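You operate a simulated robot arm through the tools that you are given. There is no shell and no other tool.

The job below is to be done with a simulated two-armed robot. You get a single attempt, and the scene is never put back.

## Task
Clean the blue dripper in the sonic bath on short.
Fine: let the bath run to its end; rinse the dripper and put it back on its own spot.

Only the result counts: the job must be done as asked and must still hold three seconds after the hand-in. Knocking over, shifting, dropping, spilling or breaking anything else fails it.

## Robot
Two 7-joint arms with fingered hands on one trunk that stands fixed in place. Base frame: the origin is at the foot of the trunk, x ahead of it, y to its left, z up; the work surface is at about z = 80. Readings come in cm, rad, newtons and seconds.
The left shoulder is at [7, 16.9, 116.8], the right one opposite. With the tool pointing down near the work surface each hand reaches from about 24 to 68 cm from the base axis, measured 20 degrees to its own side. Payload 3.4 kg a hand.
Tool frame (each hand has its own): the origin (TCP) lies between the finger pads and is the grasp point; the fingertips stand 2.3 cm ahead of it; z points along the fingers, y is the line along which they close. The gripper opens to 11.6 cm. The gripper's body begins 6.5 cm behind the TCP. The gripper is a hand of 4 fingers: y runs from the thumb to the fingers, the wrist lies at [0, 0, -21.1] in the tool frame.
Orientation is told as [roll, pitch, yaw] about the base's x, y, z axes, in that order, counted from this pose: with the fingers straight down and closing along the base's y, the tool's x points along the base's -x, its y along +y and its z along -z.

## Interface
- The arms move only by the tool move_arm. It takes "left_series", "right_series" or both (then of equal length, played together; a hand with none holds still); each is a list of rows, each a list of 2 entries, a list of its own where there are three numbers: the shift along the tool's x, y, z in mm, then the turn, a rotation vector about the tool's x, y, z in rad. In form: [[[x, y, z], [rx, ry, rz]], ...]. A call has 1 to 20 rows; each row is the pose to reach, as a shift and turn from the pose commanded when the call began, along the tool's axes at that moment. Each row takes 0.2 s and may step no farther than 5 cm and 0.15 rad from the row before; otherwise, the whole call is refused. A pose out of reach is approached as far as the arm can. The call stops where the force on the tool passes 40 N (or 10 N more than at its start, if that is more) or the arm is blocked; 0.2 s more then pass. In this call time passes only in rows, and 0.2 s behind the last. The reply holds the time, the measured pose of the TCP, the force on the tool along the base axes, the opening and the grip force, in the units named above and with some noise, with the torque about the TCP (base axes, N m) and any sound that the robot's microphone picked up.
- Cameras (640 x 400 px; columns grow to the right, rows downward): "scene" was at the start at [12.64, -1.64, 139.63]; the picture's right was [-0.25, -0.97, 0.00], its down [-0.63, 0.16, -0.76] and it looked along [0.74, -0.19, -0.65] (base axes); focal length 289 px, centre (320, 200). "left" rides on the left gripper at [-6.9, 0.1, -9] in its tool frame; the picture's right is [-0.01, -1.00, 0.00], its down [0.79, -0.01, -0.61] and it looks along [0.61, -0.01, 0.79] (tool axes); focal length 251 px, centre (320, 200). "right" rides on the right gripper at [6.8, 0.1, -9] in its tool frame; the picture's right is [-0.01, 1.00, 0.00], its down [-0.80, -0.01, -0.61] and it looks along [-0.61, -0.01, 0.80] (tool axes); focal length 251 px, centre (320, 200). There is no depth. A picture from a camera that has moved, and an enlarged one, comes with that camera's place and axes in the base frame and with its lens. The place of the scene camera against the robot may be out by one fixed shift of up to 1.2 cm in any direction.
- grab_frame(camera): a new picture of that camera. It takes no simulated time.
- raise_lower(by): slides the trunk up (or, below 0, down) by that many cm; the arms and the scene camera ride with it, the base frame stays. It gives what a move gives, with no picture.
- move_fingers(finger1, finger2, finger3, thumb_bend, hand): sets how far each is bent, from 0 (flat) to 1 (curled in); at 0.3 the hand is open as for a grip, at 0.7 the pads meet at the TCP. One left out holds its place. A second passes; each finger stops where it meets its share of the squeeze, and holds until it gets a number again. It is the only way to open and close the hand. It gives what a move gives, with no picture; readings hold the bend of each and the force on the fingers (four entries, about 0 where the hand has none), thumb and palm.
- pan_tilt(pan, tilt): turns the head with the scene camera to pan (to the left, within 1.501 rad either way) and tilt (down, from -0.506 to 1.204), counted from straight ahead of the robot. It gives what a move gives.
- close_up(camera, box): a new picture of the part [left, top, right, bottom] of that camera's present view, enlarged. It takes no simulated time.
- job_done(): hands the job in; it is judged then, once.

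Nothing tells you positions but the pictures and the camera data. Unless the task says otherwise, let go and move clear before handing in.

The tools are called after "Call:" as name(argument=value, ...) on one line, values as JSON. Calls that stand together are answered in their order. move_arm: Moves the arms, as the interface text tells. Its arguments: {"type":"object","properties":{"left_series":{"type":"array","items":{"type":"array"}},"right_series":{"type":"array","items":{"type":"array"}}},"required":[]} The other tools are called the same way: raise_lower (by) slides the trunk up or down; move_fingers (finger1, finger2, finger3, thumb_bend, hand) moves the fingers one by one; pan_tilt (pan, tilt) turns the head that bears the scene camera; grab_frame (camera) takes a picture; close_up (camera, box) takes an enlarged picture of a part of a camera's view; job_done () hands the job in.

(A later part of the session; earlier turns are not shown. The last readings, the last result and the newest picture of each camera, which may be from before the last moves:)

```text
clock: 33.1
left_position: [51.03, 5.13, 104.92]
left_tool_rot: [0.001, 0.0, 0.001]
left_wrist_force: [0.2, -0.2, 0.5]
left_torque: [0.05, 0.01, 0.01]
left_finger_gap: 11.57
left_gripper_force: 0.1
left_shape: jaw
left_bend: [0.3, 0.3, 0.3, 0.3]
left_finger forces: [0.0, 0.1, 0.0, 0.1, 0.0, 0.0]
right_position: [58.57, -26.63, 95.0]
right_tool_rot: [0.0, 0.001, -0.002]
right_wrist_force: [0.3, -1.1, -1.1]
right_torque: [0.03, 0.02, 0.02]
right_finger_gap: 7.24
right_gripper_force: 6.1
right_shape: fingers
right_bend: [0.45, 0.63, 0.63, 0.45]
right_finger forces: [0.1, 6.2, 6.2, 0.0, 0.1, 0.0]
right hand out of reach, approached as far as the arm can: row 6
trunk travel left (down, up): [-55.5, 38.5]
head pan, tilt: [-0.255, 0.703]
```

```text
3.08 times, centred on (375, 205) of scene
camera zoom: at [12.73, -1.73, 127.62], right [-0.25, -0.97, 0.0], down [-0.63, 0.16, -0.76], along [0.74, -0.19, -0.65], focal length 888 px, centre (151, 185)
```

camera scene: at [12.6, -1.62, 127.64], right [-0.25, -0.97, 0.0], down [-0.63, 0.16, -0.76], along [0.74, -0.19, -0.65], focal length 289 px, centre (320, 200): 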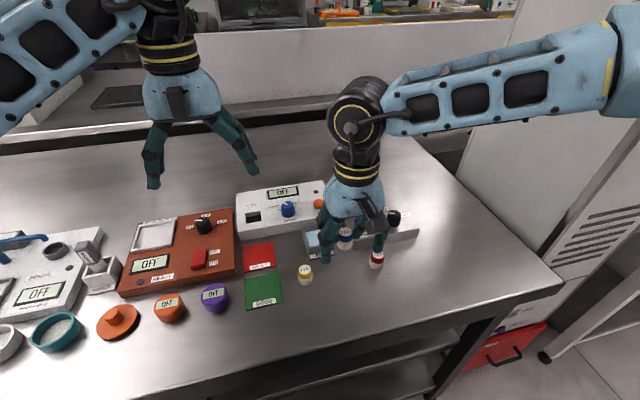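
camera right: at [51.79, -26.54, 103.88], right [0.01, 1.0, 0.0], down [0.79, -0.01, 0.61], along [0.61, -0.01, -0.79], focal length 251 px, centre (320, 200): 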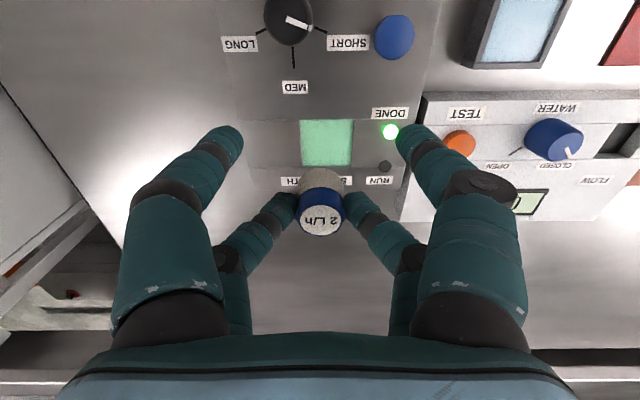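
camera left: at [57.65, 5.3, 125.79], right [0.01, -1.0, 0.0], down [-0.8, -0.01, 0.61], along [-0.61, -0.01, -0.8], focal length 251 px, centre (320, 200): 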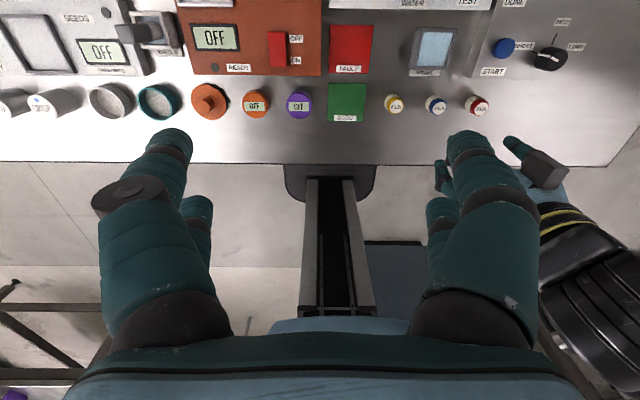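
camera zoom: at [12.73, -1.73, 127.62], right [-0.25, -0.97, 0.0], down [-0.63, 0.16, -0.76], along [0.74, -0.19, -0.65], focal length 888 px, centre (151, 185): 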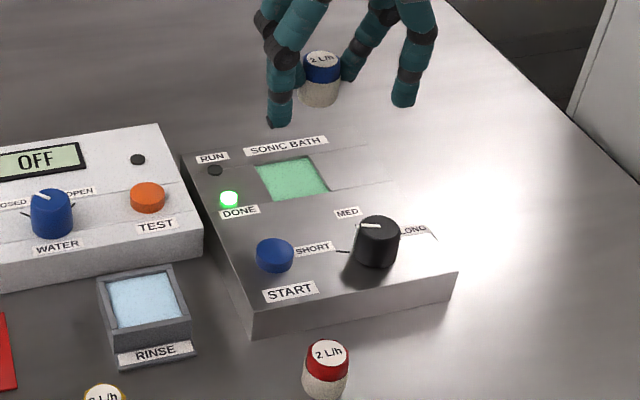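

DONE is now lit, so the empty run has ended and the bath is idle. The basin measures about 4.5 cm square, centred at [61.6, -26.0] with its rim near z = 83. I'll come down, where reach is better, and then line the dripper up over the basin.

Call:
move_arm(right_series=[[[0, 0, 30], [0, 0, 0]], [[0, 0, 58], [0, 0, 0]], [[-11, 6, 58], [0, 0, 0]]])

Call:
close_up(camera="right", box=[240, 60, 420, 240])

Call:
close_up(camera="scene", box=[300, 140, 450, 270])

```text
clock: 33.9
left_position: [50.78, 5.12, 104.87]
left_tool_rot: [0.0, -0.002, 0.001]
left_wrist_force: [0.2, -0.2, -0.1]
left_torque: [-0.01, 0.03, -0.01]
left_finger_gap: 11.58
left_gripper_force: 0.0
left_shape: jaw
left_bend: [0.3, 0.3, 0.3, 0.3]
left_finger forces: [0.0, 0.1, 0.1, 0.0, 0.0, 0.0]
right_position: [58.35, -26.41, 89.25]
right_tool_rot: [0.0, -0.001, -0.001]
right_wrist_force: [0.4, 0.1, -0.8]
right_torque: [0.01, 0.03, 0.03]
right_finger_gap: 7.25
right_gripper_force: 6.5
right_shape: fingers
right_bend: [0.45, 0.63, 0.63, 0.45]
right_finger forces: [0.0, 6.3, 6.2, 0.0, 0.0, 0.0]
right hand out of reach, approached as far as the arm can: row 3
trunk travel left (down, up): [-55.5, 38.5]
head pan, tilt: [-0.255, 0.703]
```

```text
2.22 times, centred on (330, 150) of right
camera zoom: at [51.64, -26.32, 98.2], right [0.01, 1.0, 0.0], down [0.79, -0.01, 0.61], along [0.61, -0.01, -0.79], focal length 559 px, centre (298, 311)
```

zoom: 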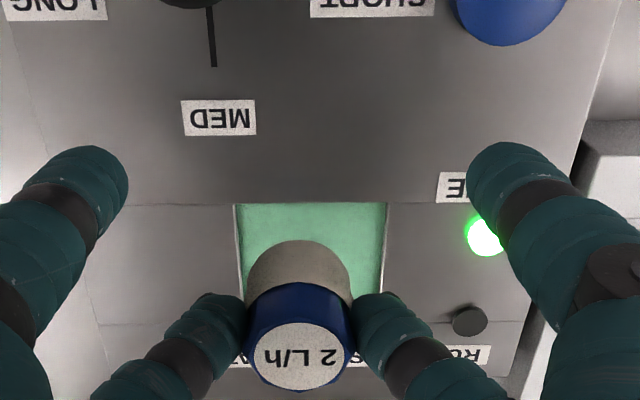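

```text
3.08 times, centred on (375, 205) of scene
camera zoom: at [12.62, -1.62, 127.64], right [-0.25, -0.97, 0.0], down [-0.63, 0.16, -0.76], along [0.74, -0.19, -0.65], focal length 888 px, centre (151, 185)
```

zoom: 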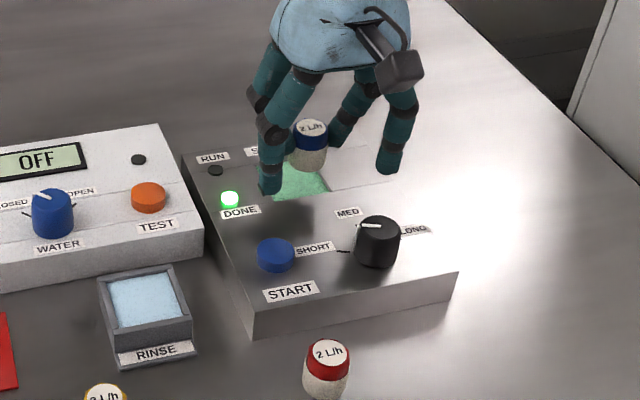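

The dripper is over the basin's far edge line, but the arm ran into a posture limit about 1.2 cm short in x. A clockwise yaw suits this arm better out here, so I'll try turning the hand to about -0.3 rad while moving the dripper to the basin centre, still above the rim.

Call:
move_arm(right_series=[[[0, 0, 0], [0, 0, 0.1]], [[0, 0, 0], [0, 0, 0.2]], [[-5, 3, 0], [0, 0, 0.3]], [[-13.6, 9.5, 0], [0, 0, 0.3]]])

Call:
close_up(camera="right", box=[240, 60, 420, 240])

Call:
grab_frame(camera="scene")

```text
clock: 34.9
left_position: [50.98, 5.1, 104.92]
left_tool_rot: [0.001, -0.002, 0.001]
left_wrist_force: [0.2, -0.5, -0.3]
left_torque: [0.04, 0.01, 0.02]
left_finger_gap: 11.58
left_gripper_force: 0.1
left_shape: jaw
left_bend: [0.3, 0.3, 0.3, 0.3]
left_finger forces: [0.0, 0.0, 0.0, 0.0, 0.1, 0.0]
right_position: [58.24, -26.08, 89.43]
right_tool_rot: [0.001, -0.002, -0.303]
right_wrist_force: [0.0, -0.7, -0.3]
right_torque: [-0.02, -0.03, -0.01]
right_finger_gap: 7.26
right_gripper_force: 6.2
right_shape: fingers
right_bend: [0.45, 0.63, 0.63, 0.45]
right_finger forces: [0.0, 6.2, 6.3, 0.0, 0.1, 0.0]
right hand out of reach, approached as far as the arm can: row 3, 4
trunk travel left (down, up): [-55.5, 38.5]
head pan, tilt: [-0.255, 0.703]
```

```text
2.22 times, centred on (330, 150) of right
camera zoom: at [51.89, -24.01, 98.29], right [0.31, 0.95, 0.0], down [0.76, -0.24, 0.61], along [0.58, -0.19, -0.79], focal length 559 px, centre (298, 311)
```

zoom: 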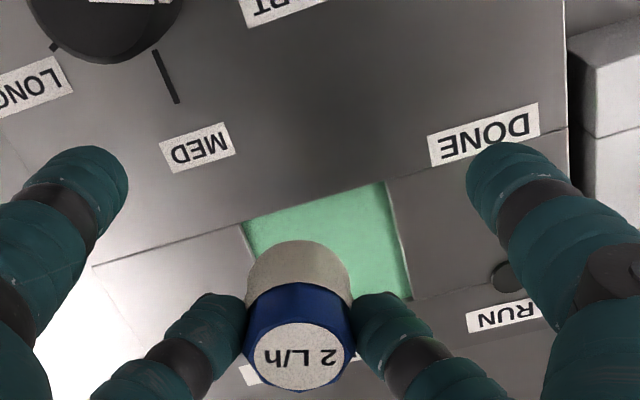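

```text
taken
camera scene: at [12.65, -1.64, 127.63], right [-0.25, -0.97, 0.0], down [-0.63, 0.16, -0.76], along [0.74, -0.19, -0.65], focal length 289 px, centre (320, 200)
```

scene: 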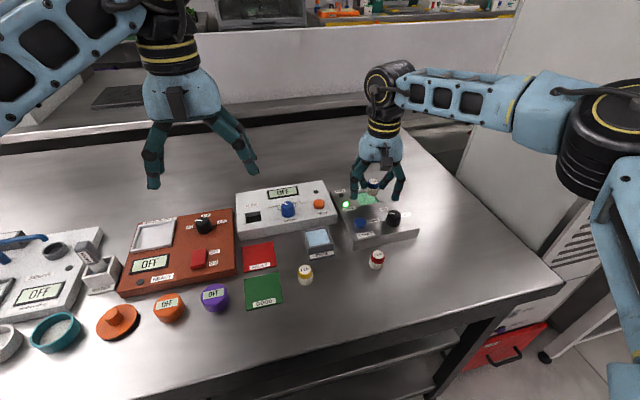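

The arm is still stopped near x = 58.3 in this posture. The nominal trunk height should give a longer reach, so I'll raise the trunk back by 12 cm, which lifts the dripper clear, and try again from there.

Call:
raise_lower(by=12)

Call:
move_arm(right_series=[[[0, 0, 20], [0, 0, -0.1]], [[0, 0, 50], [0, 0, -0.2]], [[0, 0, 80], [0, 0, -0.3]], [[0, 0, 110], [0, 0, -0.3]]])

Call:
grab_frame(camera="scene")

```text
clock: 36.4
left_position: [51.01, 5.07, 116.8]
left_tool_rot: [0.001, -0.002, 0.002]
left_wrist_force: [-0.4, 0.0, -0.4]
left_torque: [0.0, 0.02, 0.04]
left_finger_gap: 11.58
left_gripper_force: 0.2
left_shape: jaw
left_bend: [0.3, 0.3, 0.3, 0.3]
left_finger forces: [0.0, 0.0, 0.1, 0.0, 0.0, 0.0]
right_position: [58.29, -26.08, 101.34]
right_tool_rot: [0.001, -0.002, -0.3]
right_wrist_force: [-0.1, 0.3, -0.4]
right_torque: [0.01, 0.02, 0.0]
right_finger_gap: 7.3
right_gripper_force: 6.6
right_shape: fingers
right_bend: [0.45, 0.63, 0.63, 0.45]
right_finger forces: [0.0, 6.2, 6.2, 0.0, 0.1, 0.1]
trunk travel left (down, up): [-67.5, 26.5]
head pan, tilt: [-0.255, 0.703]
```

```text
clock: 37.4
left_position: [50.94, 5.08, 116.86]
left_tool_rot: [0.001, -0.003, 0.002]
left_wrist_force: [1.1, 0.6, -0.2]
left_torque: [0.02, 0.02, 0.02]
left_finger_gap: 11.57
left_gripper_force: 0.1
left_shape: jaw
left_bend: [0.3, 0.3, 0.3, 0.3]
left_finger forces: [0.0, 0.1, 0.1, 0.0, 0.0, 0.0]
right_position: [56.11, -27.04, 91.28]
right_tool_rot: [0.001, -0.003, 0.0]
right_wrist_force: [-1.4, -1.0, -0.4]
right_torque: [-0.02, -0.01, -0.02]
right_finger_gap: 7.28
right_gripper_force: 5.9
right_shape: fingers
right_bend: [0.45, 0.63, 0.63, 0.45]
right_finger forces: [0.1, 6.1, 6.1, 0.0, 0.0, 0.1]
right hand out of reach, approached as far as the arm can: row 2, 3, 4
trunk travel left (down, up): [-67.5, 26.5]
head pan, tilt: [-0.255, 0.703]
```

```text
taken
camera scene: at [12.66, -1.67, 139.63], right [-0.25, -0.97, 0.0], down [-0.63, 0.16, -0.76], along [0.74, -0.19, -0.65], focal length 289 px, centre (320, 200)
```

scene: 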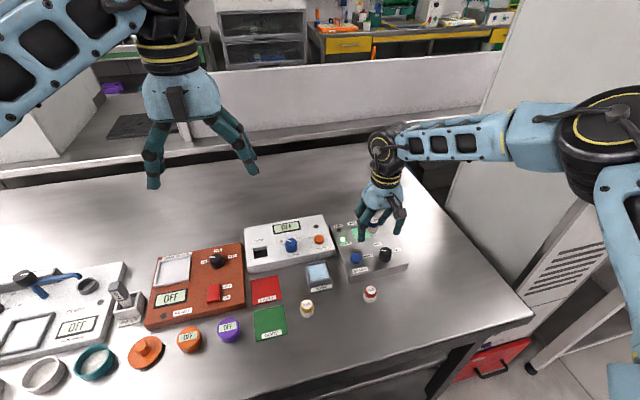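

Raising made the reach shorter, so a lower trunk is better out here. Before lowering further, I'll check where both elbows are relative to the table.

Call:
pan_tilt(pan=-1.0, tilt=0.6)

Call:
grab_frame(camera="scene")

Call:
pan_tilt(pan=0.9, tilt=0.7)

Call:
grab_frame(camera="scene")

```text
clock: 38.5
left_position: [50.89, 5.07, 116.83]
left_tool_rot: [0.0, -0.002, 0.001]
left_wrist_force: [0.1, -0.3, -0.9]
left_torque: [0.02, -0.03, 0.0]
left_finger_gap: 11.57
left_gripper_force: 0.0
left_shape: jaw
left_bend: [0.3, 0.3, 0.3, 0.3]
left_finger forces: [0.0, 0.1, 0.0, 0.0, 0.1, 0.1]
right_position: [56.05, -27.05, 91.28]
right_tool_rot: [0.003, -0.003, -0.001]
right_wrist_force: [0.2, 0.5, -0.3]
right_torque: [0.0, 0.0, 0.01]
right_finger_gap: 7.29
right_gripper_force: 6.5
right_shape: fingers
right_bend: [0.45, 0.63, 0.63, 0.45]
right_finger forces: [0.0, 6.1, 6.1, 0.0, 0.0, 0.0]
trunk travel left (down, up): [-67.5, 26.5]
head pan, tilt: [-1.0, 0.6]
```

```text
taken
camera scene: at [9.23, -6.94, 140.52], right [-0.84, -0.54, 0.0], down [-0.31, 0.48, -0.82], along [0.45, -0.69, -0.57], focal length 289 px, centre (320, 200)
```

scene: 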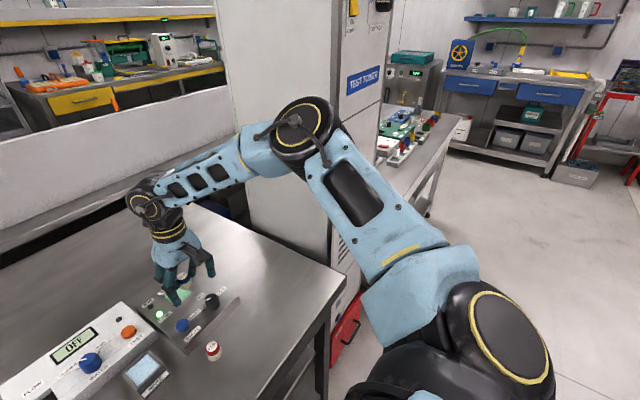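

```text
clock: 40.4
left_position: [50.89, 5.22, 116.84]
left_tool_rot: [0.001, -0.001, 0.003]
left_wrist_force: [0.6, 1.2, -0.4]
left_torque: [-0.03, 0.02, -0.01]
left_finger_gap: 11.58
left_gripper_force: 0.0
left_shape: jaw
left_bend: [0.3, 0.3, 0.3, 0.3]
left_finger forces: [0.1, 0.1, 0.0, 0.1, 0.1, 0.1]
right_position: [56.16, -26.96, 91.47]
right_tool_rot: [-0.002, -0.002, -0.002]
right_wrist_force: [-0.3, 0.3, -1.1]
right_torque: [0.0, 0.0, 0.01]
right_finger_gap: 7.27
right_gripper_force: 5.7
right_shape: fingers
right_bend: [0.45, 0.63, 0.63, 0.45]
right_finger forces: [0.0, 6.1, 6.2, 0.0, 0.0, 0.0]
trunk travel left (down, up): [-67.5, 26.5]
head pan, tilt: [0.901, 0.7]
```

```text
taken
camera scene: at [9.72, 7.15, 139.66], right [0.78, -0.62, 0.0], down [-0.4, -0.5, -0.76], along [0.48, 0.6, -0.64], focal length 289 px, centre (320, 200)
```

scene: 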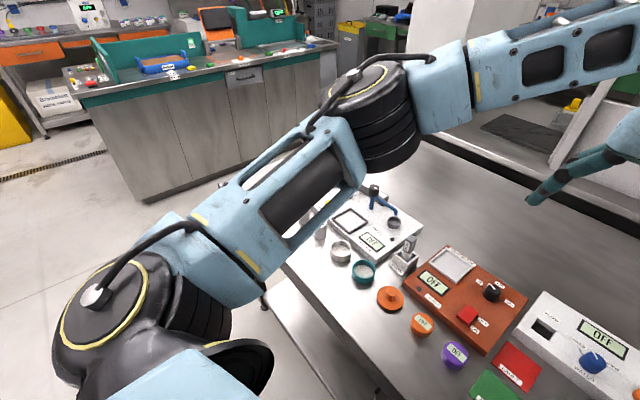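

Both elbows ride high, well above everything on the table, so lowering the trunk by 20 cm is safe. I'll raise the right hand by 20 cm first so the dripper ends up at the same height, then lower the trunk and turn the head back to the work.

Call:
move_arm(right_series=[[[0, 0, -40], [0, 0, 0]], [[0, 0, -80], [0, 0, 0]], [[0, 0, -120], [0, 0, 0]], [[0, 0, -160], [0, 0, 0]], [[0, 0, -200], [0, 0, 0]]])

Call:
raise_lower(by=-20)

Call:
pan_tilt(pan=-0.4, tilt=0.6)

Call:
grab_frame(camera="scene")

Call:
grab_frame(camera="right")

```text
clock: 41.6
left_position: [50.96, 5.19, 116.92]
left_tool_rot: [0.0, -0.002, 0.002]
left_wrist_force: [-0.2, 0.2, -0.7]
left_torque: [0.01, 0.03, -0.01]
left_finger_gap: 11.58
left_gripper_force: 0.0
left_shape: jaw
left_bend: [0.3, 0.3, 0.3, 0.3]
left_finger forces: [0.0, 0.0, 0.1, 0.0, 0.1, 0.0]
right_position: [55.97, -26.87, 111.47]
right_tool_rot: [0.001, -0.003, 0.0]
right_wrist_force: [0.4, -0.2, 0.2]
right_torque: [-0.03, -0.01, -0.02]
right_finger_gap: 7.28
right_gripper_force: 6.3
right_shape: fingers
right_bend: [0.45, 0.63, 0.63, 0.45]
right_finger forces: [0.0, 6.1, 6.1, 0.1, 0.1, 0.0]
trunk travel left (down, up): [-67.5, 26.5]
head pan, tilt: [0.901, 0.7]
```

```text
clock: 43.7
left_position: [50.95, 5.14, 96.92]
left_tool_rot: [0.003, 0.0, 0.002]
left_wrist_force: [0.4, -0.8, -1.0]
left_torque: [0.0, 0.01, -0.02]
left_finger_gap: 11.59
left_gripper_force: 0.1
left_shape: jaw
left_bend: [0.3, 0.3, 0.3, 0.3]
left_finger forces: [0.0, 0.0, 0.0, 0.0, 0.0, 0.0]
right_position: [56.11, -26.89, 91.5]
right_tool_rot: [0.0, -0.003, 0.0]
right_wrist_force: [1.0, 0.4, 0.1]
right_torque: [-0.01, -0.01, -0.03]
right_finger_gap: 7.27
right_gripper_force: 6.0
right_shape: fingers
right_bend: [0.45, 0.63, 0.63, 0.45]
right_finger forces: [0.0, 6.2, 6.1, 0.0, 0.0, 0.0]
trunk travel left (down, up): [-47.5, 46.5]
head pan, tilt: [0.901, 0.7]
```

```text
clock: 45.2
left_position: [50.92, 5.15, 96.86]
left_tool_rot: [0.002, -0.002, 0.002]
left_wrist_force: [-1.0, 0.4, -0.5]
left_torque: [0.01, -0.03, 0.0]
left_finger_gap: 11.62
left_gripper_force: 0.1
left_shape: jaw
left_bend: [0.3, 0.3, 0.3, 0.3]
left_finger forces: [0.1, 0.0, 0.0, 0.0, 0.0, 0.0]
right_position: [55.95, -26.9, 91.35]
right_tool_rot: [0.001, -0.003, -0.002]
right_wrist_force: [0.0, 0.6, -0.2]
right_torque: [0.01, 0.03, 0.02]
right_finger_gap: 7.26
right_gripper_force: 5.9
right_shape: fingers
right_bend: [0.45, 0.63, 0.63, 0.45]
right_finger forces: [0.0, 6.1, 6.1, 0.1, 0.1, 0.0]
trunk travel left (down, up): [-47.5, 46.5]
head pan, tilt: [-0.4, 0.6]
```

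```text
taken
camera scene: at [12.58, -2.93, 120.52], right [-0.39, -0.92, 0.0], down [-0.52, 0.22, -0.82], along [0.76, -0.32, -0.57], focal length 289 px, centre (320, 200)
```

scene: 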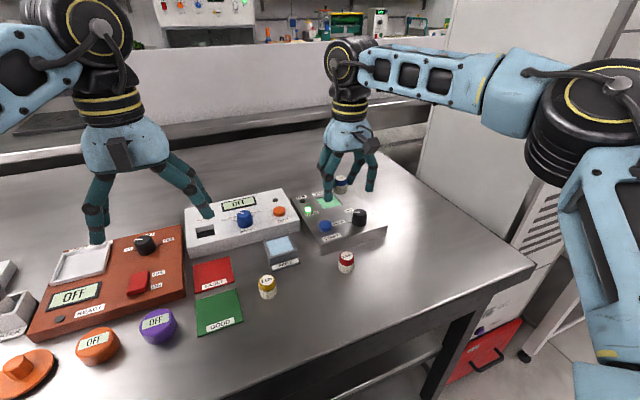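

```text
taken
camera right: at [49.23, -26.81, 100.34], right [0.01, 1.0, 0.0], down [0.79, -0.01, 0.61], along [0.61, -0.01, -0.79], focal length 251 px, centre (320, 200)
```

right: 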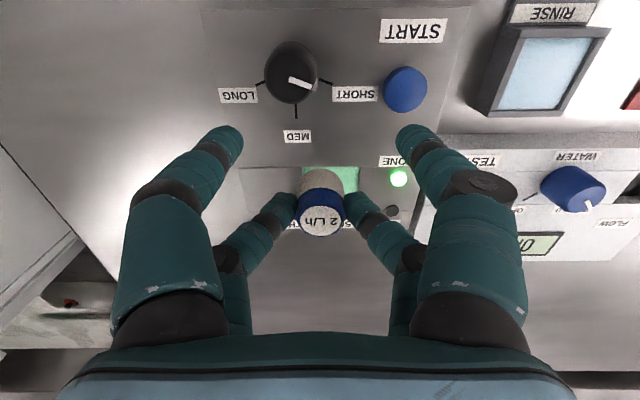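

The trunk is low now and the dripper is still held firmly. I'll try reaching out to the basin centre with the tool vertical.

Call:
move_arm(right_series=[[[-12, 3, 5], [0, 0, 0]], [[-24, 6, 12], [0, 0, 0]], [[-30, 8, 18], [0, 0, 0]], [[-36, 8.8, 22], [0, 0, 0]]])

Call:
close_up(camera="right", box=[240, 60, 420, 240])

Call:
close_up(camera="scene", box=[270, 130, 420, 260])

```text
clock: 46.2
left_position: [50.98, 5.18, 96.83]
left_tool_rot: [0.002, -0.001, 0.001]
left_wrist_force: [0.3, -0.6, -1.3]
left_torque: [0.04, 0.01, 0.01]
left_finger_gap: 11.61
left_gripper_force: 0.0
left_shape: jaw
left_bend: [0.3, 0.3, 0.3, 0.3]
left_finger forces: [0.0, 0.0, 0.0, 0.1, 0.1, 0.0]
right_position: [58.22, -26.35, 89.22]
right_tool_rot: [0.002, -0.002, -0.001]
right_wrist_force: [0.3, -0.3, -0.9]
right_torque: [-0.02, 0.0, -0.02]
right_finger_gap: 7.27
right_gripper_force: 6.4
right_shape: fingers
right_bend: [0.45, 0.63, 0.63, 0.45]
right_finger forces: [0.0, 6.1, 6.1, 0.0, 0.0, 0.0]
right hand out of reach, approached as far as the arm can: row 2, 3, 4
trunk travel left (down, up): [-47.5, 46.5]
head pan, tilt: [-0.4, 0.6]
```

```text
2.22 times, centred on (330, 150) of right
camera zoom: at [51.45, -26.36, 98.13], right [0.01, 1.0, 0.0], down [0.79, -0.01, 0.61], along [0.61, -0.01, -0.79], focal length 559 px, centre (298, 311)
```

zoom: 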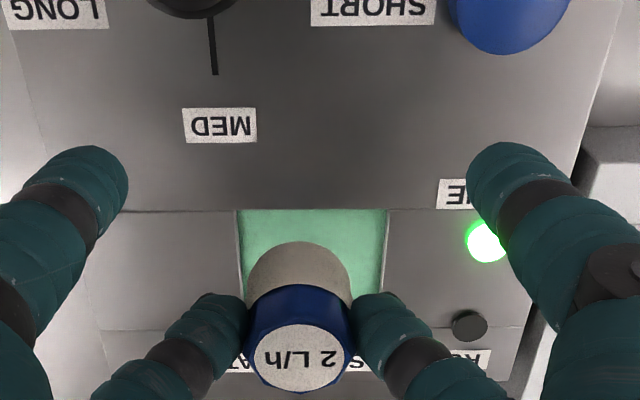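

```text
3.08 times, centred on (345, 195) of scene
camera zoom: at [12.6, -2.95, 120.52], right [-0.39, -0.92, 0.0], down [-0.52, 0.22, -0.82], along [0.76, -0.32, -0.57], focal length 888 px, centre (243, 215)
```

zoom: 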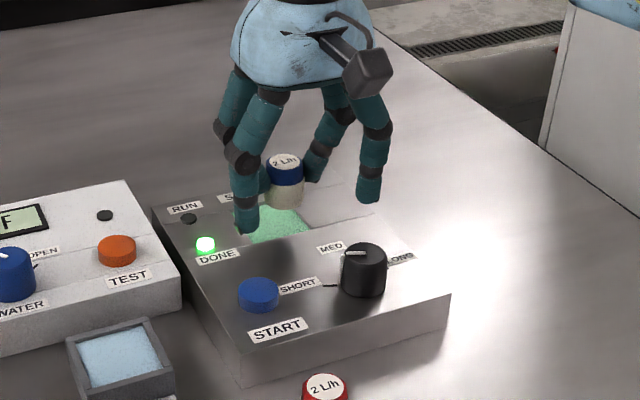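

The vertical reach tops out about 1 cm short at any trunk height. A slight forward tilt of about 0.08 rad will give the missing distance and tip the dripper only about 4.5°, so I'll apply it above the rim.

Call:
move_arm(right_series=[[[0, 0, 0], [0, -0.04, 0]], [[0, 0, 0], [0, -0.08, 0]], [[-5, 2, 0], [0, -0.08, 0]], [[-10.5, 3.5, 0], [0, -0.08, 0]]])

Call:
close_up(camera="right", box=[240, 60, 420, 240])

Call:
close_up(camera="scene", box=[270, 130, 420, 260])

```text
clock: 47.2
left_position: [51.15, 5.16, 96.85]
left_tool_rot: [0.002, -0.001, 0.002]
left_wrist_force: [-0.2, 0.2, -0.3]
left_torque: [0.02, -0.02, -0.02]
left_finger_gap: 11.59
left_gripper_force: 0.1
left_shape: jaw
left_bend: [0.3, 0.3, 0.3, 0.3]
left_finger forces: [0.1, 0.0, 0.1, 0.0, 0.0, 0.1]
right_position: [59.36, -26.1, 89.18]
right_tool_rot: [0.0, -0.082, -0.002]
right_wrist_force: [-0.4, -0.2, -0.4]
right_torque: [-0.02, 0.03, 0.0]
right_finger_gap: 7.25
right_gripper_force: 5.9
right_shape: fingers
right_bend: [0.45, 0.63, 0.63, 0.45]
right_finger forces: [0.1, 6.0, 6.0, 0.0, 0.0, 0.1]
trunk travel left (down, up): [-47.5, 46.5]
head pan, tilt: [-0.4, 0.6]
```

```text
2.22 times, centred on (330, 150) of right
camera zoom: at [51.86, -26.03, 97.58], right [0.01, 1.0, 0.0], down [0.74, -0.01, 0.67], along [0.67, -0.01, -0.74], focal length 559 px, centre (298, 311)
```

zoom: 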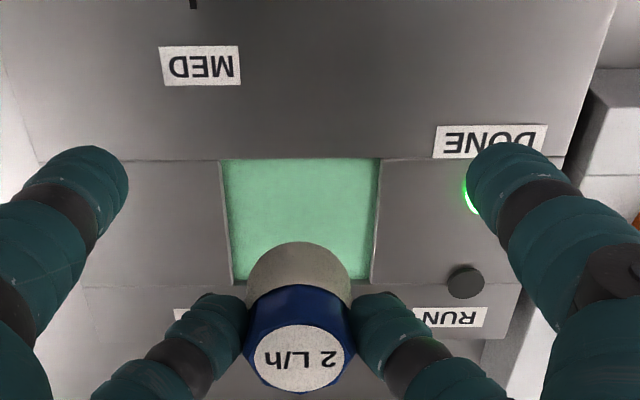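

```text
3.08 times, centred on (345, 195) of scene
camera zoom: at [12.61, -2.97, 120.52], right [-0.39, -0.92, 0.0], down [-0.52, 0.22, -0.82], along [0.76, -0.32, -0.57], focal length 888 px, centre (243, 215)
```

zoom: 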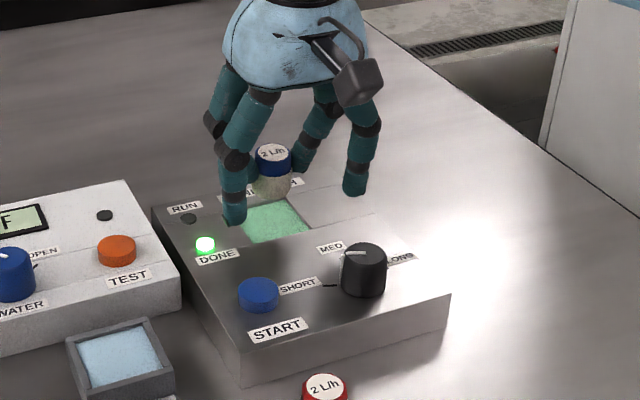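

The dripper is now centred over the basin within about 1 mm, tilted 4.6°. I'll lower it in stages and watch the force.

Call:
move_arm(right_series=[[[0.8, 0, 9.97], [0, 0, 0]], [[1.6, 0, 19.93], [0, 0, 0]], [[2.2, 0, 26.9], [0, 0, 0]]])

Call:
close_up(camera="right", box=[240, 60, 420, 240])

Call:
close_up(camera="scene", box=[270, 130, 420, 260])

```text
clock: 48.0
left_position: [51.01, 5.15, 96.81]
left_tool_rot: [0.0, -0.002, 0.001]
left_wrist_force: [-0.3, 0.1, -0.1]
left_torque: [0.02, -0.01, -0.02]
left_finger_gap: 11.58
left_gripper_force: 0.1
left_shape: jaw
left_bend: [0.3, 0.3, 0.3, 0.3]
left_finger forces: [0.1, 0.1, 0.1, 0.0, 0.0, 0.1]
right_position: [59.37, -26.1, 86.57]
right_tool_rot: [0.001, -0.082, -0.001]
right_wrist_force: [-0.1, -0.4, -0.1]
right_torque: [0.03, -0.02, 0.0]
right_finger_gap: 7.25
right_gripper_force: 6.2
right_shape: fingers
right_bend: [0.45, 0.63, 0.63, 0.45]
right_finger forces: [0.0, 6.0, 6.0, 0.0, 0.0, 0.1]
trunk travel left (down, up): [-47.5, 46.5]
head pan, tilt: [-0.4, 0.6]
```

```text
2.22 times, centred on (330, 150) of right
camera zoom: at [51.85, -26.0, 94.91], right [0.01, 1.0, 0.0], down [0.74, -0.01, 0.67], along [0.67, -0.01, -0.74], focal length 559 px, centre (298, 311)
```

zoom: 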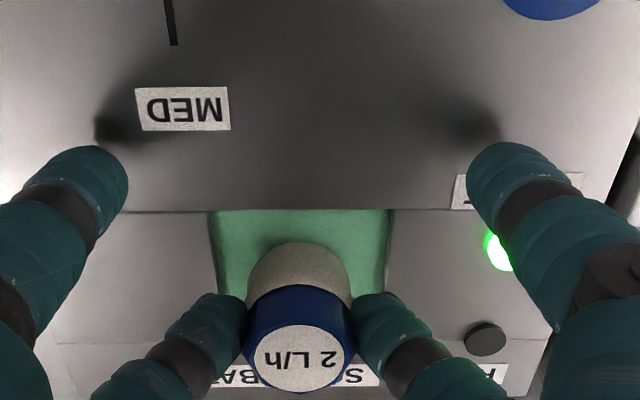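

```text
3.08 times, centred on (345, 195) of scene
camera zoom: at [12.59, -2.94, 120.52], right [-0.39, -0.92, 0.0], down [-0.52, 0.22, -0.82], along [0.76, -0.32, -0.57], focal length 888 px, centre (243, 215)
```

zoom: 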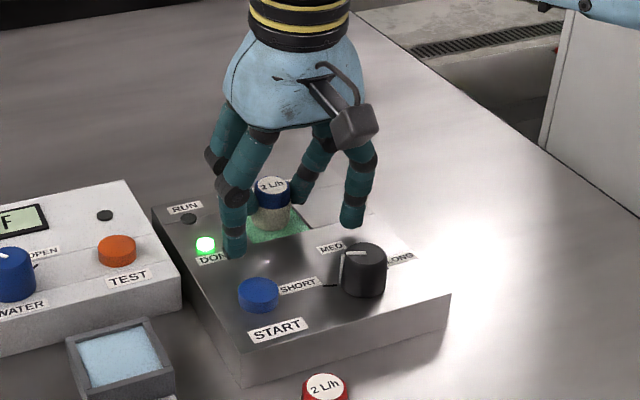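

The dripper has started entering the basin with no contact force, and the idle finger pair is about 1 cm above the bath top. I'll lower a further 8 mm gently.

Call:
move_arm(right_series=[[[0.25, 0, 3], [0, 0, 0]], [[0.5, 0, 6], [0, 0, 0]], [[0.66, 0, 8], [0, 0, 0]]])

Call:
close_up(camera="right", box=[240, 60, 420, 240])

Call:
close_up(camera="scene", box=[290, 160, 380, 240])

```text
clock: 48.8
left_position: [50.79, 5.35, 96.95]
left_tool_rot: [0.001, -0.003, 0.002]
left_wrist_force: [0.7, -0.7, -1.0]
left_torque: [-0.01, 0.02, -0.02]
left_finger_gap: 11.59
left_gripper_force: 0.1
left_shape: jaw
left_bend: [0.3, 0.3, 0.3, 0.3]
left_finger forces: [0.0, 0.0, 0.0, 0.0, 0.0, 0.0]
right_position: [59.29, -25.97, 86.07]
right_tool_rot: [0.0, -0.087, -0.002]
right_wrist_force: [5.0, 0.3, 13.8]
right_torque: [0.09, 0.21, -0.03]
right_finger_gap: 7.33
right_gripper_force: 13.6
right_shape: fingers
right_bend: [0.46, 0.63, 0.63, 0.45]
right_finger forces: [8.4, 6.0, 6.0, 0.0, 6.3, 0.0]
trunk travel left (down, up): [-47.5, 46.5]
head pan, tilt: [-0.4, 0.6]
```

```text
2.22 times, centred on (330, 150) of right
camera zoom: at [51.73, -25.91, 94.3], right [0.01, 1.0, 0.0], down [0.74, -0.01, 0.67], along [0.67, -0.01, -0.74], focal length 559 px, centre (298, 311)
```

zoom: 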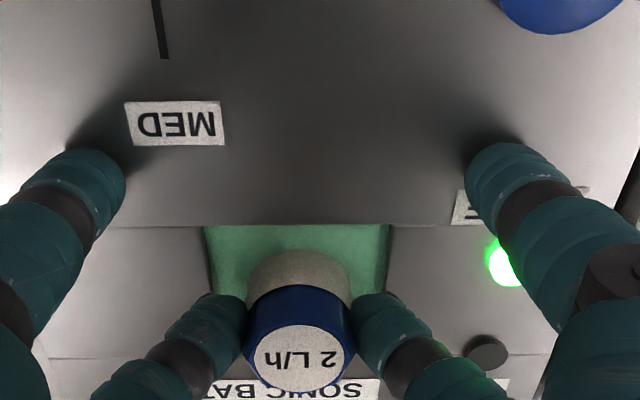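

```text
5.00 times, centred on (335, 200) of scene
camera zoom: at [12.44, -2.86, 120.57], right [-0.39, -0.92, 0.0], down [-0.52, 0.22, -0.83], along [0.76, -0.32, -0.56], focal length 1443 px, centre (245, 200)
```

zoom: 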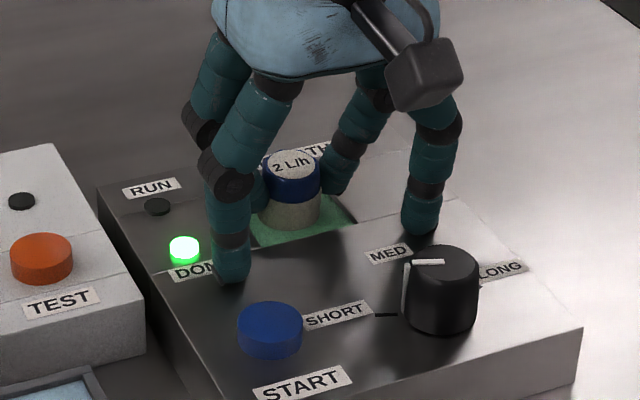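

The idle pair's more open tips hang lower and have just touched the bath top at about 14 N, with nothing moved. I'll back up 6 mm, fold that pair inward so its tips rise, and then continue down.

Call:
move_arm(right_series=[[[-0.5, 0, -6], [0, 0, 0]]])

Call:
move_fingers(hand="right", finger1=0.69, thumb_bend=0.69)

Call:
close_up(camera="scene", box=[290, 160, 380, 240])

Call:
close_up(camera="right", box=[240, 60, 420, 240])

```text
clock: 49.2
left_position: [50.91, 5.09, 96.85]
left_tool_rot: [0.001, -0.001, 0.002]
left_wrist_force: [0.4, 0.4, -0.8]
left_torque: [-0.02, -0.01, -0.01]
left_finger_gap: 11.57
left_gripper_force: 0.0
left_shape: jaw
left_bend: [0.3, 0.3, 0.3, 0.3]
left_finger forces: [0.0, 0.0, 0.0, 0.1, 0.0, 0.0]
right_position: [59.39, -25.99, 86.27]
right_tool_rot: [0.001, -0.081, -0.002]
right_wrist_force: [-0.5, -0.2, 0.1]
right_torque: [-0.03, 0.02, -0.02]
right_finger_gap: 7.35
right_gripper_force: 6.2
right_shape: fingers
right_bend: [0.45, 0.63, 0.63, 0.45]
right_finger forces: [0.1, 6.1, 6.0, 0.0, 0.0, 0.0]
trunk travel left (down, up): [-47.5, 46.5]
head pan, tilt: [-0.4, 0.6]
```

```text
clock: 50.2
left_position: [50.94, 5.19, 96.86]
left_tool_rot: [0.001, -0.002, 0.003]
left_wrist_force: [-0.5, 0.2, 0.2]
left_torque: [0.0, 0.01, -0.02]
left_finger_gap: 11.6
left_gripper_force: 0.1
left_shape: jaw
left_bend: [0.3, 0.3, 0.3, 0.3]
left_finger forces: [0.0, 0.1, 0.1, 0.1, 0.0, 0.0]
right_position: [59.35, -25.93, 86.33]
right_tool_rot: [0.001, -0.081, -0.003]
right_wrist_force: [-0.8, -0.4, 0.2]
right_torque: [0.0, 0.0, 0.0]
right_finger_gap: 0.43
right_gripper_force: 6.0
right_shape: fingers
right_bend: [0.69, 0.63, 0.63, 0.69]
right_finger forces: [0.0, 6.0, 6.0, 0.0, 0.0, 0.1]
trunk travel left (down, up): [-47.5, 46.5]
head pan, tilt: [-0.4, 0.6]
```

```text
5.00 times, centred on (335, 200) of scene
camera zoom: at [12.58, -2.94, 120.52], right [-0.39, -0.92, 0.0], down [-0.52, 0.22, -0.82], along [0.76, -0.32, -0.57], focal length 1443 px, centre (245, 200)
```

zoom: 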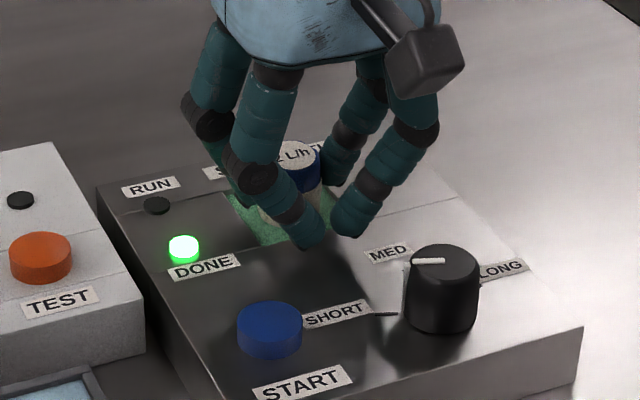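

```text
2.22 times, centred on (330, 150) of right
camera zoom: at [51.83, -25.94, 94.71], right [0.01, 1.0, 0.0], down [0.74, -0.01, 0.67], along [0.67, -0.01, -0.74], focal length 559 px, centre (298, 311)
```

zoom: 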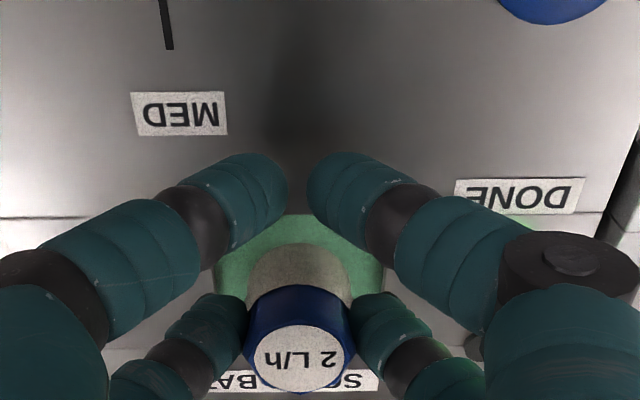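

The idle pair is folded up and the DONE lamp area is clear. I'll lower again in small steps.

Call:
move_arm(right_series=[[[0.25, -0.4, 3], [0, 0, 0]], [[0.5, -0.6, 6], [0, 0, 0]]])

Call:
close_up(camera="scene", box=[290, 160, 380, 240])

Call:
close_up(camera="right", box=[240, 60, 420, 240])

```text
clock: 50.8
left_position: [50.94, 5.08, 96.88]
left_tool_rot: [0.002, -0.002, 0.002]
left_wrist_force: [-0.1, 0.1, 0.5]
left_torque: [-0.03, -0.03, 0.04]
left_finger_gap: 11.54
left_gripper_force: 0.0
left_shape: jaw
left_bend: [0.3, 0.3, 0.3, 0.3]
left_finger forces: [0.0, 0.0, 0.0, 0.0, 0.0, 0.0]
right_position: [59.27, -26.01, 85.71]
right_tool_rot: [0.002, -0.083, -0.001]
right_wrist_force: [0.4, -0.7, 0.5]
right_torque: [0.0, 0.0, -0.01]
right_finger_gap: 0.44
right_gripper_force: 5.7
right_shape: fingers
right_bend: [0.69, 0.63, 0.63, 0.69]
right_finger forces: [0.0, 6.0, 6.0, 0.0, 0.0, 0.0]
trunk travel left (down, up): [-47.5, 46.5]
head pan, tilt: [-0.4, 0.6]
```

```text
5.00 times, centred on (335, 200) of scene
camera zoom: at [12.58, -2.94, 120.52], right [-0.39, -0.92, 0.0], down [-0.52, 0.22, -0.82], along [0.76, -0.32, -0.57], focal length 1443 px, centre (245, 200)
```

zoom: 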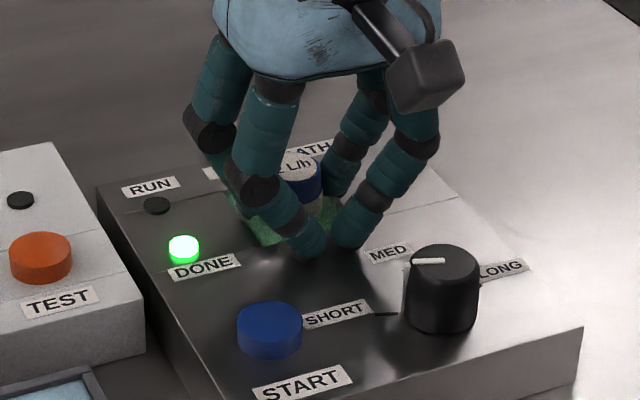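

```text
2.22 times, centred on (330, 150) of right
camera zoom: at [51.81, -26.02, 94.12], right [0.01, 1.0, 0.0], down [0.74, -0.01, 0.67], along [0.67, -0.01, -0.74], focal length 559 px, centre (298, 311)
```

zoom: 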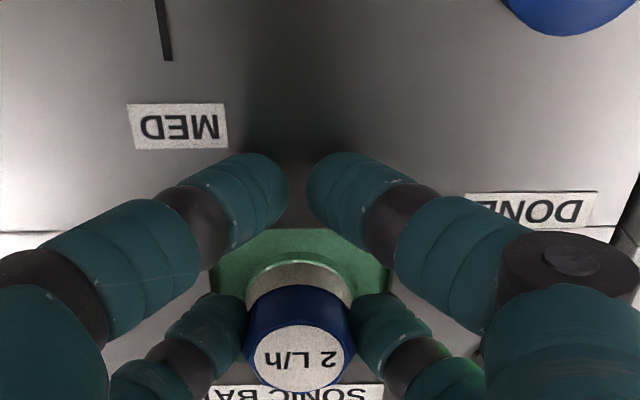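

The dripper is about 1.2 cm down in the bath liquid with no contact force, and all tips are just above the rim. I'll open the gripping pair slightly so it settles onto the basin floor.

Call:
move_fingers(hand="right", finger2=0.57, finger3=0.57)

Call:
close_up(camera="right", box=[240, 60, 420, 240])

Call:
close_up(camera="scene", box=[290, 160, 380, 240])

```text
clock: 51.8
left_position: [50.92, 5.18, 96.88]
left_tool_rot: [0.002, 0.0, 0.002]
left_wrist_force: [-0.2, -0.6, -0.7]
left_torque: [0.02, 0.01, -0.03]
left_finger_gap: 11.59
left_gripper_force: 0.1
left_shape: jaw
left_bend: [0.3, 0.3, 0.3, 0.3]
left_finger forces: [0.1, 0.0, 0.1, 0.0, 0.0, 0.0]
right_position: [59.3, -26.1, 85.79]
right_tool_rot: [0.002, -0.082, -0.002]
right_wrist_force: [-0.7, 0.4, 0.4]
right_torque: [0.0, 0.01, -0.03]
right_finger_gap: 0.43
right_gripper_force: 0.5
right_shape: fingers
right_bend: [0.69, 0.56, 0.56, 0.69]
right_finger forces: [0.0, 0.4, 0.5, 0.0, 0.0, 0.1]
trunk travel left (down, up): [-47.5, 46.5]
head pan, tilt: [-0.4, 0.6]
```

```text
2.22 times, centred on (330, 150) of right
camera zoom: at [51.8, -26.01, 94.13], right [0.01, 1.0, 0.0], down [0.74, -0.01, 0.67], along [0.67, -0.01, -0.74], focal length 559 px, centre (298, 311)
```

zoom: 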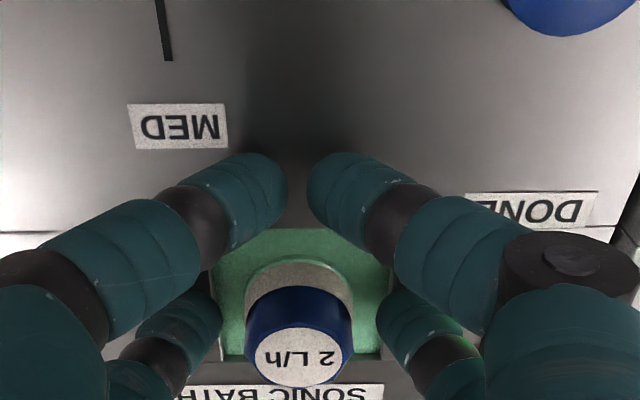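

```text
5.00 times, centred on (335, 200) of scene
camera zoom: at [12.57, -2.93, 120.52], right [-0.39, -0.92, 0.0], down [-0.52, 0.22, -0.83], along [0.76, -0.32, -0.56], focal length 1443 px, centre (245, 200)
```

zoom: 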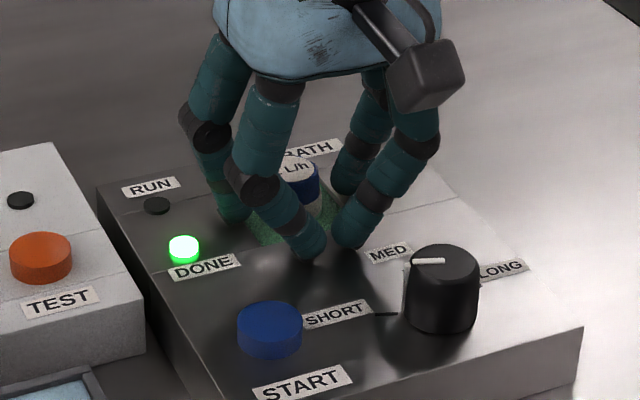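

The dripper has settled upright on the basin floor, which is about 1.3 cm deep, so it sticks up about 2 cm. I'll lift the hand straight up and check that it stays put.

Call:
move_arm(right_series=[[[-0.8, 0, -10], [0, 0, 0]], [[-2.4, 0, -30], [0, 0, 0]], [[-4.9, 0, -60], [0, 0, 0]], [[-7.3, 0, -90], [0, 0, 0]]])

Call:
grab_frame(camera="right")

Call:
close_up(camera="scene", box=[280, 150, 400, 250])

```text
clock: 52.8
left_position: [50.88, 5.17, 96.91]
left_tool_rot: [0.001, -0.002, 0.002]
left_wrist_force: [-0.7, 0.4, -1.4]
left_torque: [0.02, -0.02, 0.0]
left_finger_gap: 11.62
left_gripper_force: 0.1
left_shape: jaw
left_bend: [0.3, 0.3, 0.3, 0.3]
left_finger forces: [0.2, 0.1, 0.0, 0.0, 0.0, 0.0]
right_position: [58.5, -26.34, 94.65]
right_tool_rot: [-0.001, -0.082, 0.0]
right_wrist_force: [-0.3, 0.6, 0.0]
right_torque: [-0.05, -0.03, 0.02]
right_finger_gap: 0.43
right_gripper_force: 0.0
right_shape: fingers
right_bend: [0.69, 0.56, 0.56, 0.69]
right_finger forces: [0.0, 0.0, 0.0, 0.1, 0.0, 0.0]
right hand out of reach, approached as far as the arm can: row 4
trunk travel left (down, up): [-47.5, 46.5]
head pan, tilt: [-0.4, 0.6]
```

```text
taken
camera right: at [51.03, -26.28, 102.99], right [0.01, 1.0, 0.0], down [0.74, -0.01, 0.67], along [0.67, -0.01, -0.74], focal length 251 px, centre (320, 200)
```

right: 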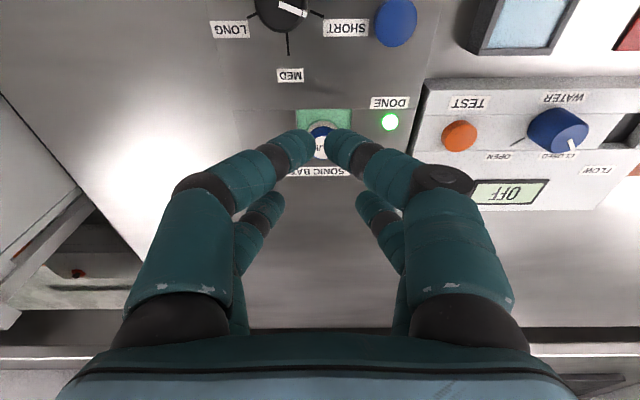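

```text
4.00 times, centred on (340, 200) of scene
camera zoom: at [12.51, -2.93, 120.53], right [-0.39, -0.92, 0.0], down [-0.52, 0.22, -0.83], along [0.76, -0.32, -0.56], focal length 1155 px, centre (240, 200)
```

zoom: 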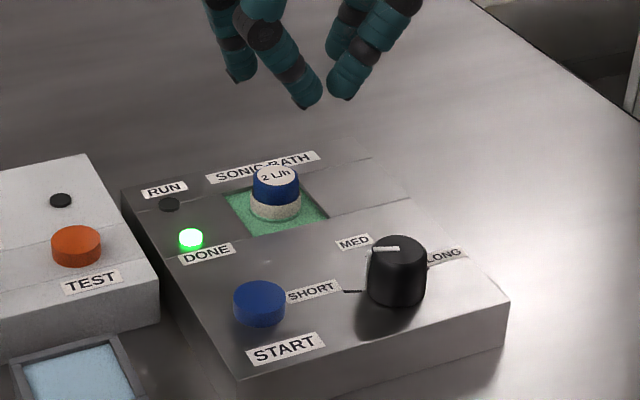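

The blue dripper stands upright in the basin and nothing else has changed. Next I'll close the far pair, straighten the hand and bring the closed near tips above the START button at about [53.4, -21.5].

Call:
move_fingers(hand="right", finger2=0.69, finger3=0.69)

Call:
move_arm(right_series=[[[10, 16, 3], [0, 0.027, 0]], [[22, 32, 10], [0, 0.054, 0]], [[33.5, 48.4, 23.9], [0, 0.081, 0]]])

Call:
grab_frame(camera="right")

Call:
close_up(camera="right", box=[240, 60, 420, 240])

Call:
close_up(camera="scene", box=[280, 150, 400, 250])

```text
clock: 53.8
left_position: [50.91, 5.26, 96.82]
left_tool_rot: [0.003, -0.002, 0.003]
left_wrist_force: [0.1, -0.3, -0.3]
left_torque: [-0.05, -0.05, 0.04]
left_finger_gap: 11.62
left_gripper_force: 0.0
left_shape: jaw
left_bend: [0.3, 0.3, 0.3, 0.3]
left_finger forces: [0.1, 0.1, 0.1, 0.0, 0.0, 0.0]
right_position: [58.65, -26.27, 94.51]
right_tool_rot: [-0.001, -0.085, -0.002]
right_wrist_force: [0.6, -0.1, 0.3]
right_torque: [-0.04, 0.0, 0.0]
right_finger_gap: 0.41
right_gripper_force: 0.0
right_shape: fingers
right_bend: [0.69, 0.69, 0.69, 0.69]
right_finger forces: [0.1, 0.0, 0.0, 0.0, 0.0, 0.0]
trunk travel left (down, up): [-47.5, 46.5]
head pan, tilt: [-0.4, 0.6]
```

```text
clock: 54.6
left_position: [50.93, 5.1, 96.81]
left_tool_rot: [-0.001, 0.0, 0.002]
left_wrist_force: [-0.3, 0.4, 0.1]
left_torque: [-0.01, -0.03, -0.01]
left_finger_gap: 11.58
left_gripper_force: 0.0
left_shape: jaw
left_bend: [0.3, 0.3, 0.3, 0.3]
left_finger forces: [0.0, 0.0, 0.0, 0.0, 0.0, 0.0]
right_position: [55.59, -21.47, 91.81]
right_tool_rot: [0.001, 0.001, -0.001]
right_wrist_force: [0.2, -0.1, 0.3]
right_torque: [0.0, -0.01, -0.01]
right_finger_gap: 0.43
right_gripper_force: 0.1
right_shape: fingers
right_bend: [0.69, 0.69, 0.69, 0.69]
right_finger forces: [0.0, 0.0, 0.1, 0.1, 0.0, 0.1]
trunk travel left (down, up): [-47.5, 46.5]
head pan, tilt: [-0.4, 0.6]
```

```text
taken
camera right: at [48.65, -21.44, 100.75], right [0.01, 1.0, 0.0], down [0.79, -0.01, 0.61], along [0.61, -0.01, -0.79], focal length 251 px, centre (320, 200)
```

right: 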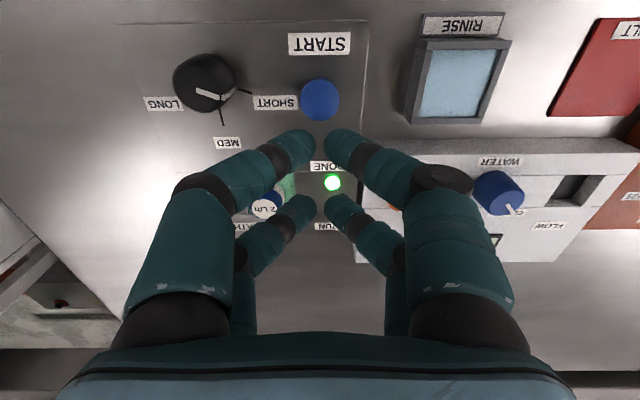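

```text
2.22 times, centred on (330, 150) of right
camera zoom: at [48.65, -21.44, 100.75], right [0.01, 1.0, 0.0], down [0.79, -0.01, 0.61], along [0.61, -0.01, -0.79], focal length 559 px, centre (298, 311)
```

zoom: 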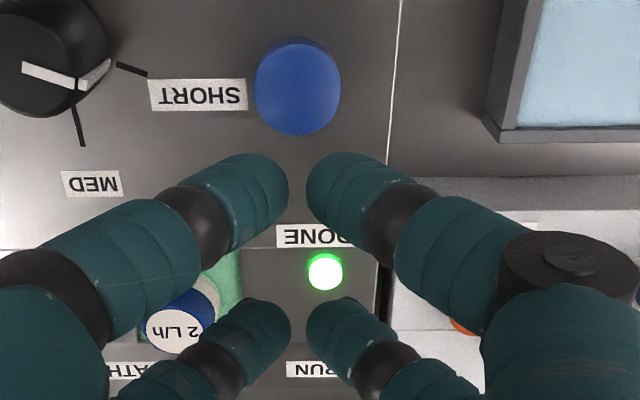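

```text
4.00 times, centred on (340, 200) of scene
camera zoom: at [12.59, -2.92, 120.52], right [-0.39, -0.92, 0.0], down [-0.52, 0.22, -0.82], along [0.76, -0.32, -0.57], focal length 1155 px, centre (240, 200)
```

zoom: 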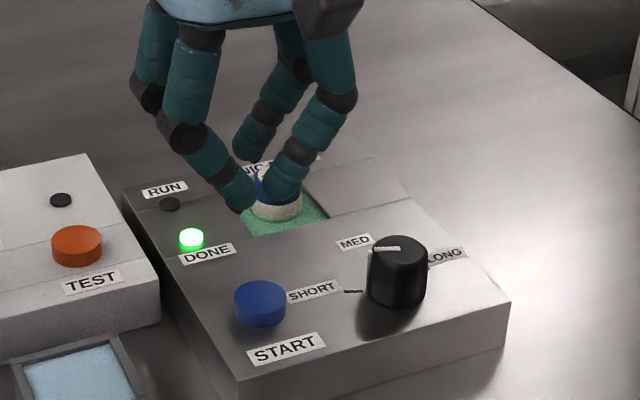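

The closed near tips are directly over the START button. I'll go down to just above it and then press gently.

Call:
move_arm(right_series=[[[1.5, 0, 30], [0, 0, 0]], [[1.5, 0, 50], [0, 0, 0]], [[1.5, 0, 54], [0, 0, 0]]])

Call:
close_up(camera="scene", box=[280, 150, 400, 250])

Call:
close_up(camera="right", box=[240, 60, 420, 240])

```text
clock: 55.4
left_position: [50.75, 5.13, 96.91]
left_tool_rot: [0.001, -0.002, 0.002]
left_wrist_force: [0.1, -0.1, 0.4]
left_torque: [-0.04, 0.01, -0.06]
left_finger_gap: 11.59
left_gripper_force: 0.1
left_shape: jaw
left_bend: [0.3, 0.3, 0.3, 0.3]
left_finger forces: [0.0, 0.0, 0.0, 0.0, 0.0, 0.0]
right_position: [55.29, -21.54, 86.39]
right_tool_rot: [0.0, -0.001, -0.003]
right_wrist_force: [0.5, 0.6, 0.8]
right_torque: [0.0, 0.01, 0.0]
right_finger_gap: 0.42
right_gripper_force: 0.5
right_shape: fingers
right_bend: [0.69, 0.69, 0.69, 0.69]
right_finger forces: [0.3, 0.1, 0.0, 0.0, 0.5, 0.0]
trunk travel left (down, up): [-47.5, 46.5]
head pan, tilt: [-0.4, 0.6]
```

```text
4.00 times, centred on (340, 200) of scene
camera zoom: at [12.55, -2.93, 120.53], right [-0.39, -0.92, 0.0], down [-0.52, 0.22, -0.83], along [0.76, -0.32, -0.56], focal length 1155 px, centre (240, 200)
```

zoom: 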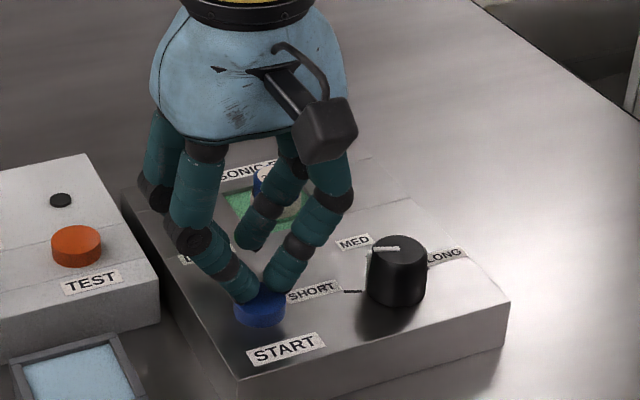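

```text
2.22 times, centred on (330, 150) of right
camera zoom: at [48.52, -21.52, 95.37], right [0.01, 1.0, 0.0], down [0.79, -0.01, 0.61], along [0.61, -0.01, -0.79], focal length 559 px, centre (298, 311)
```

zoom: 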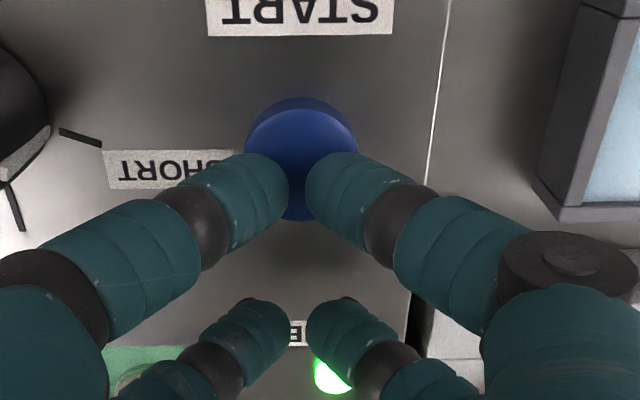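

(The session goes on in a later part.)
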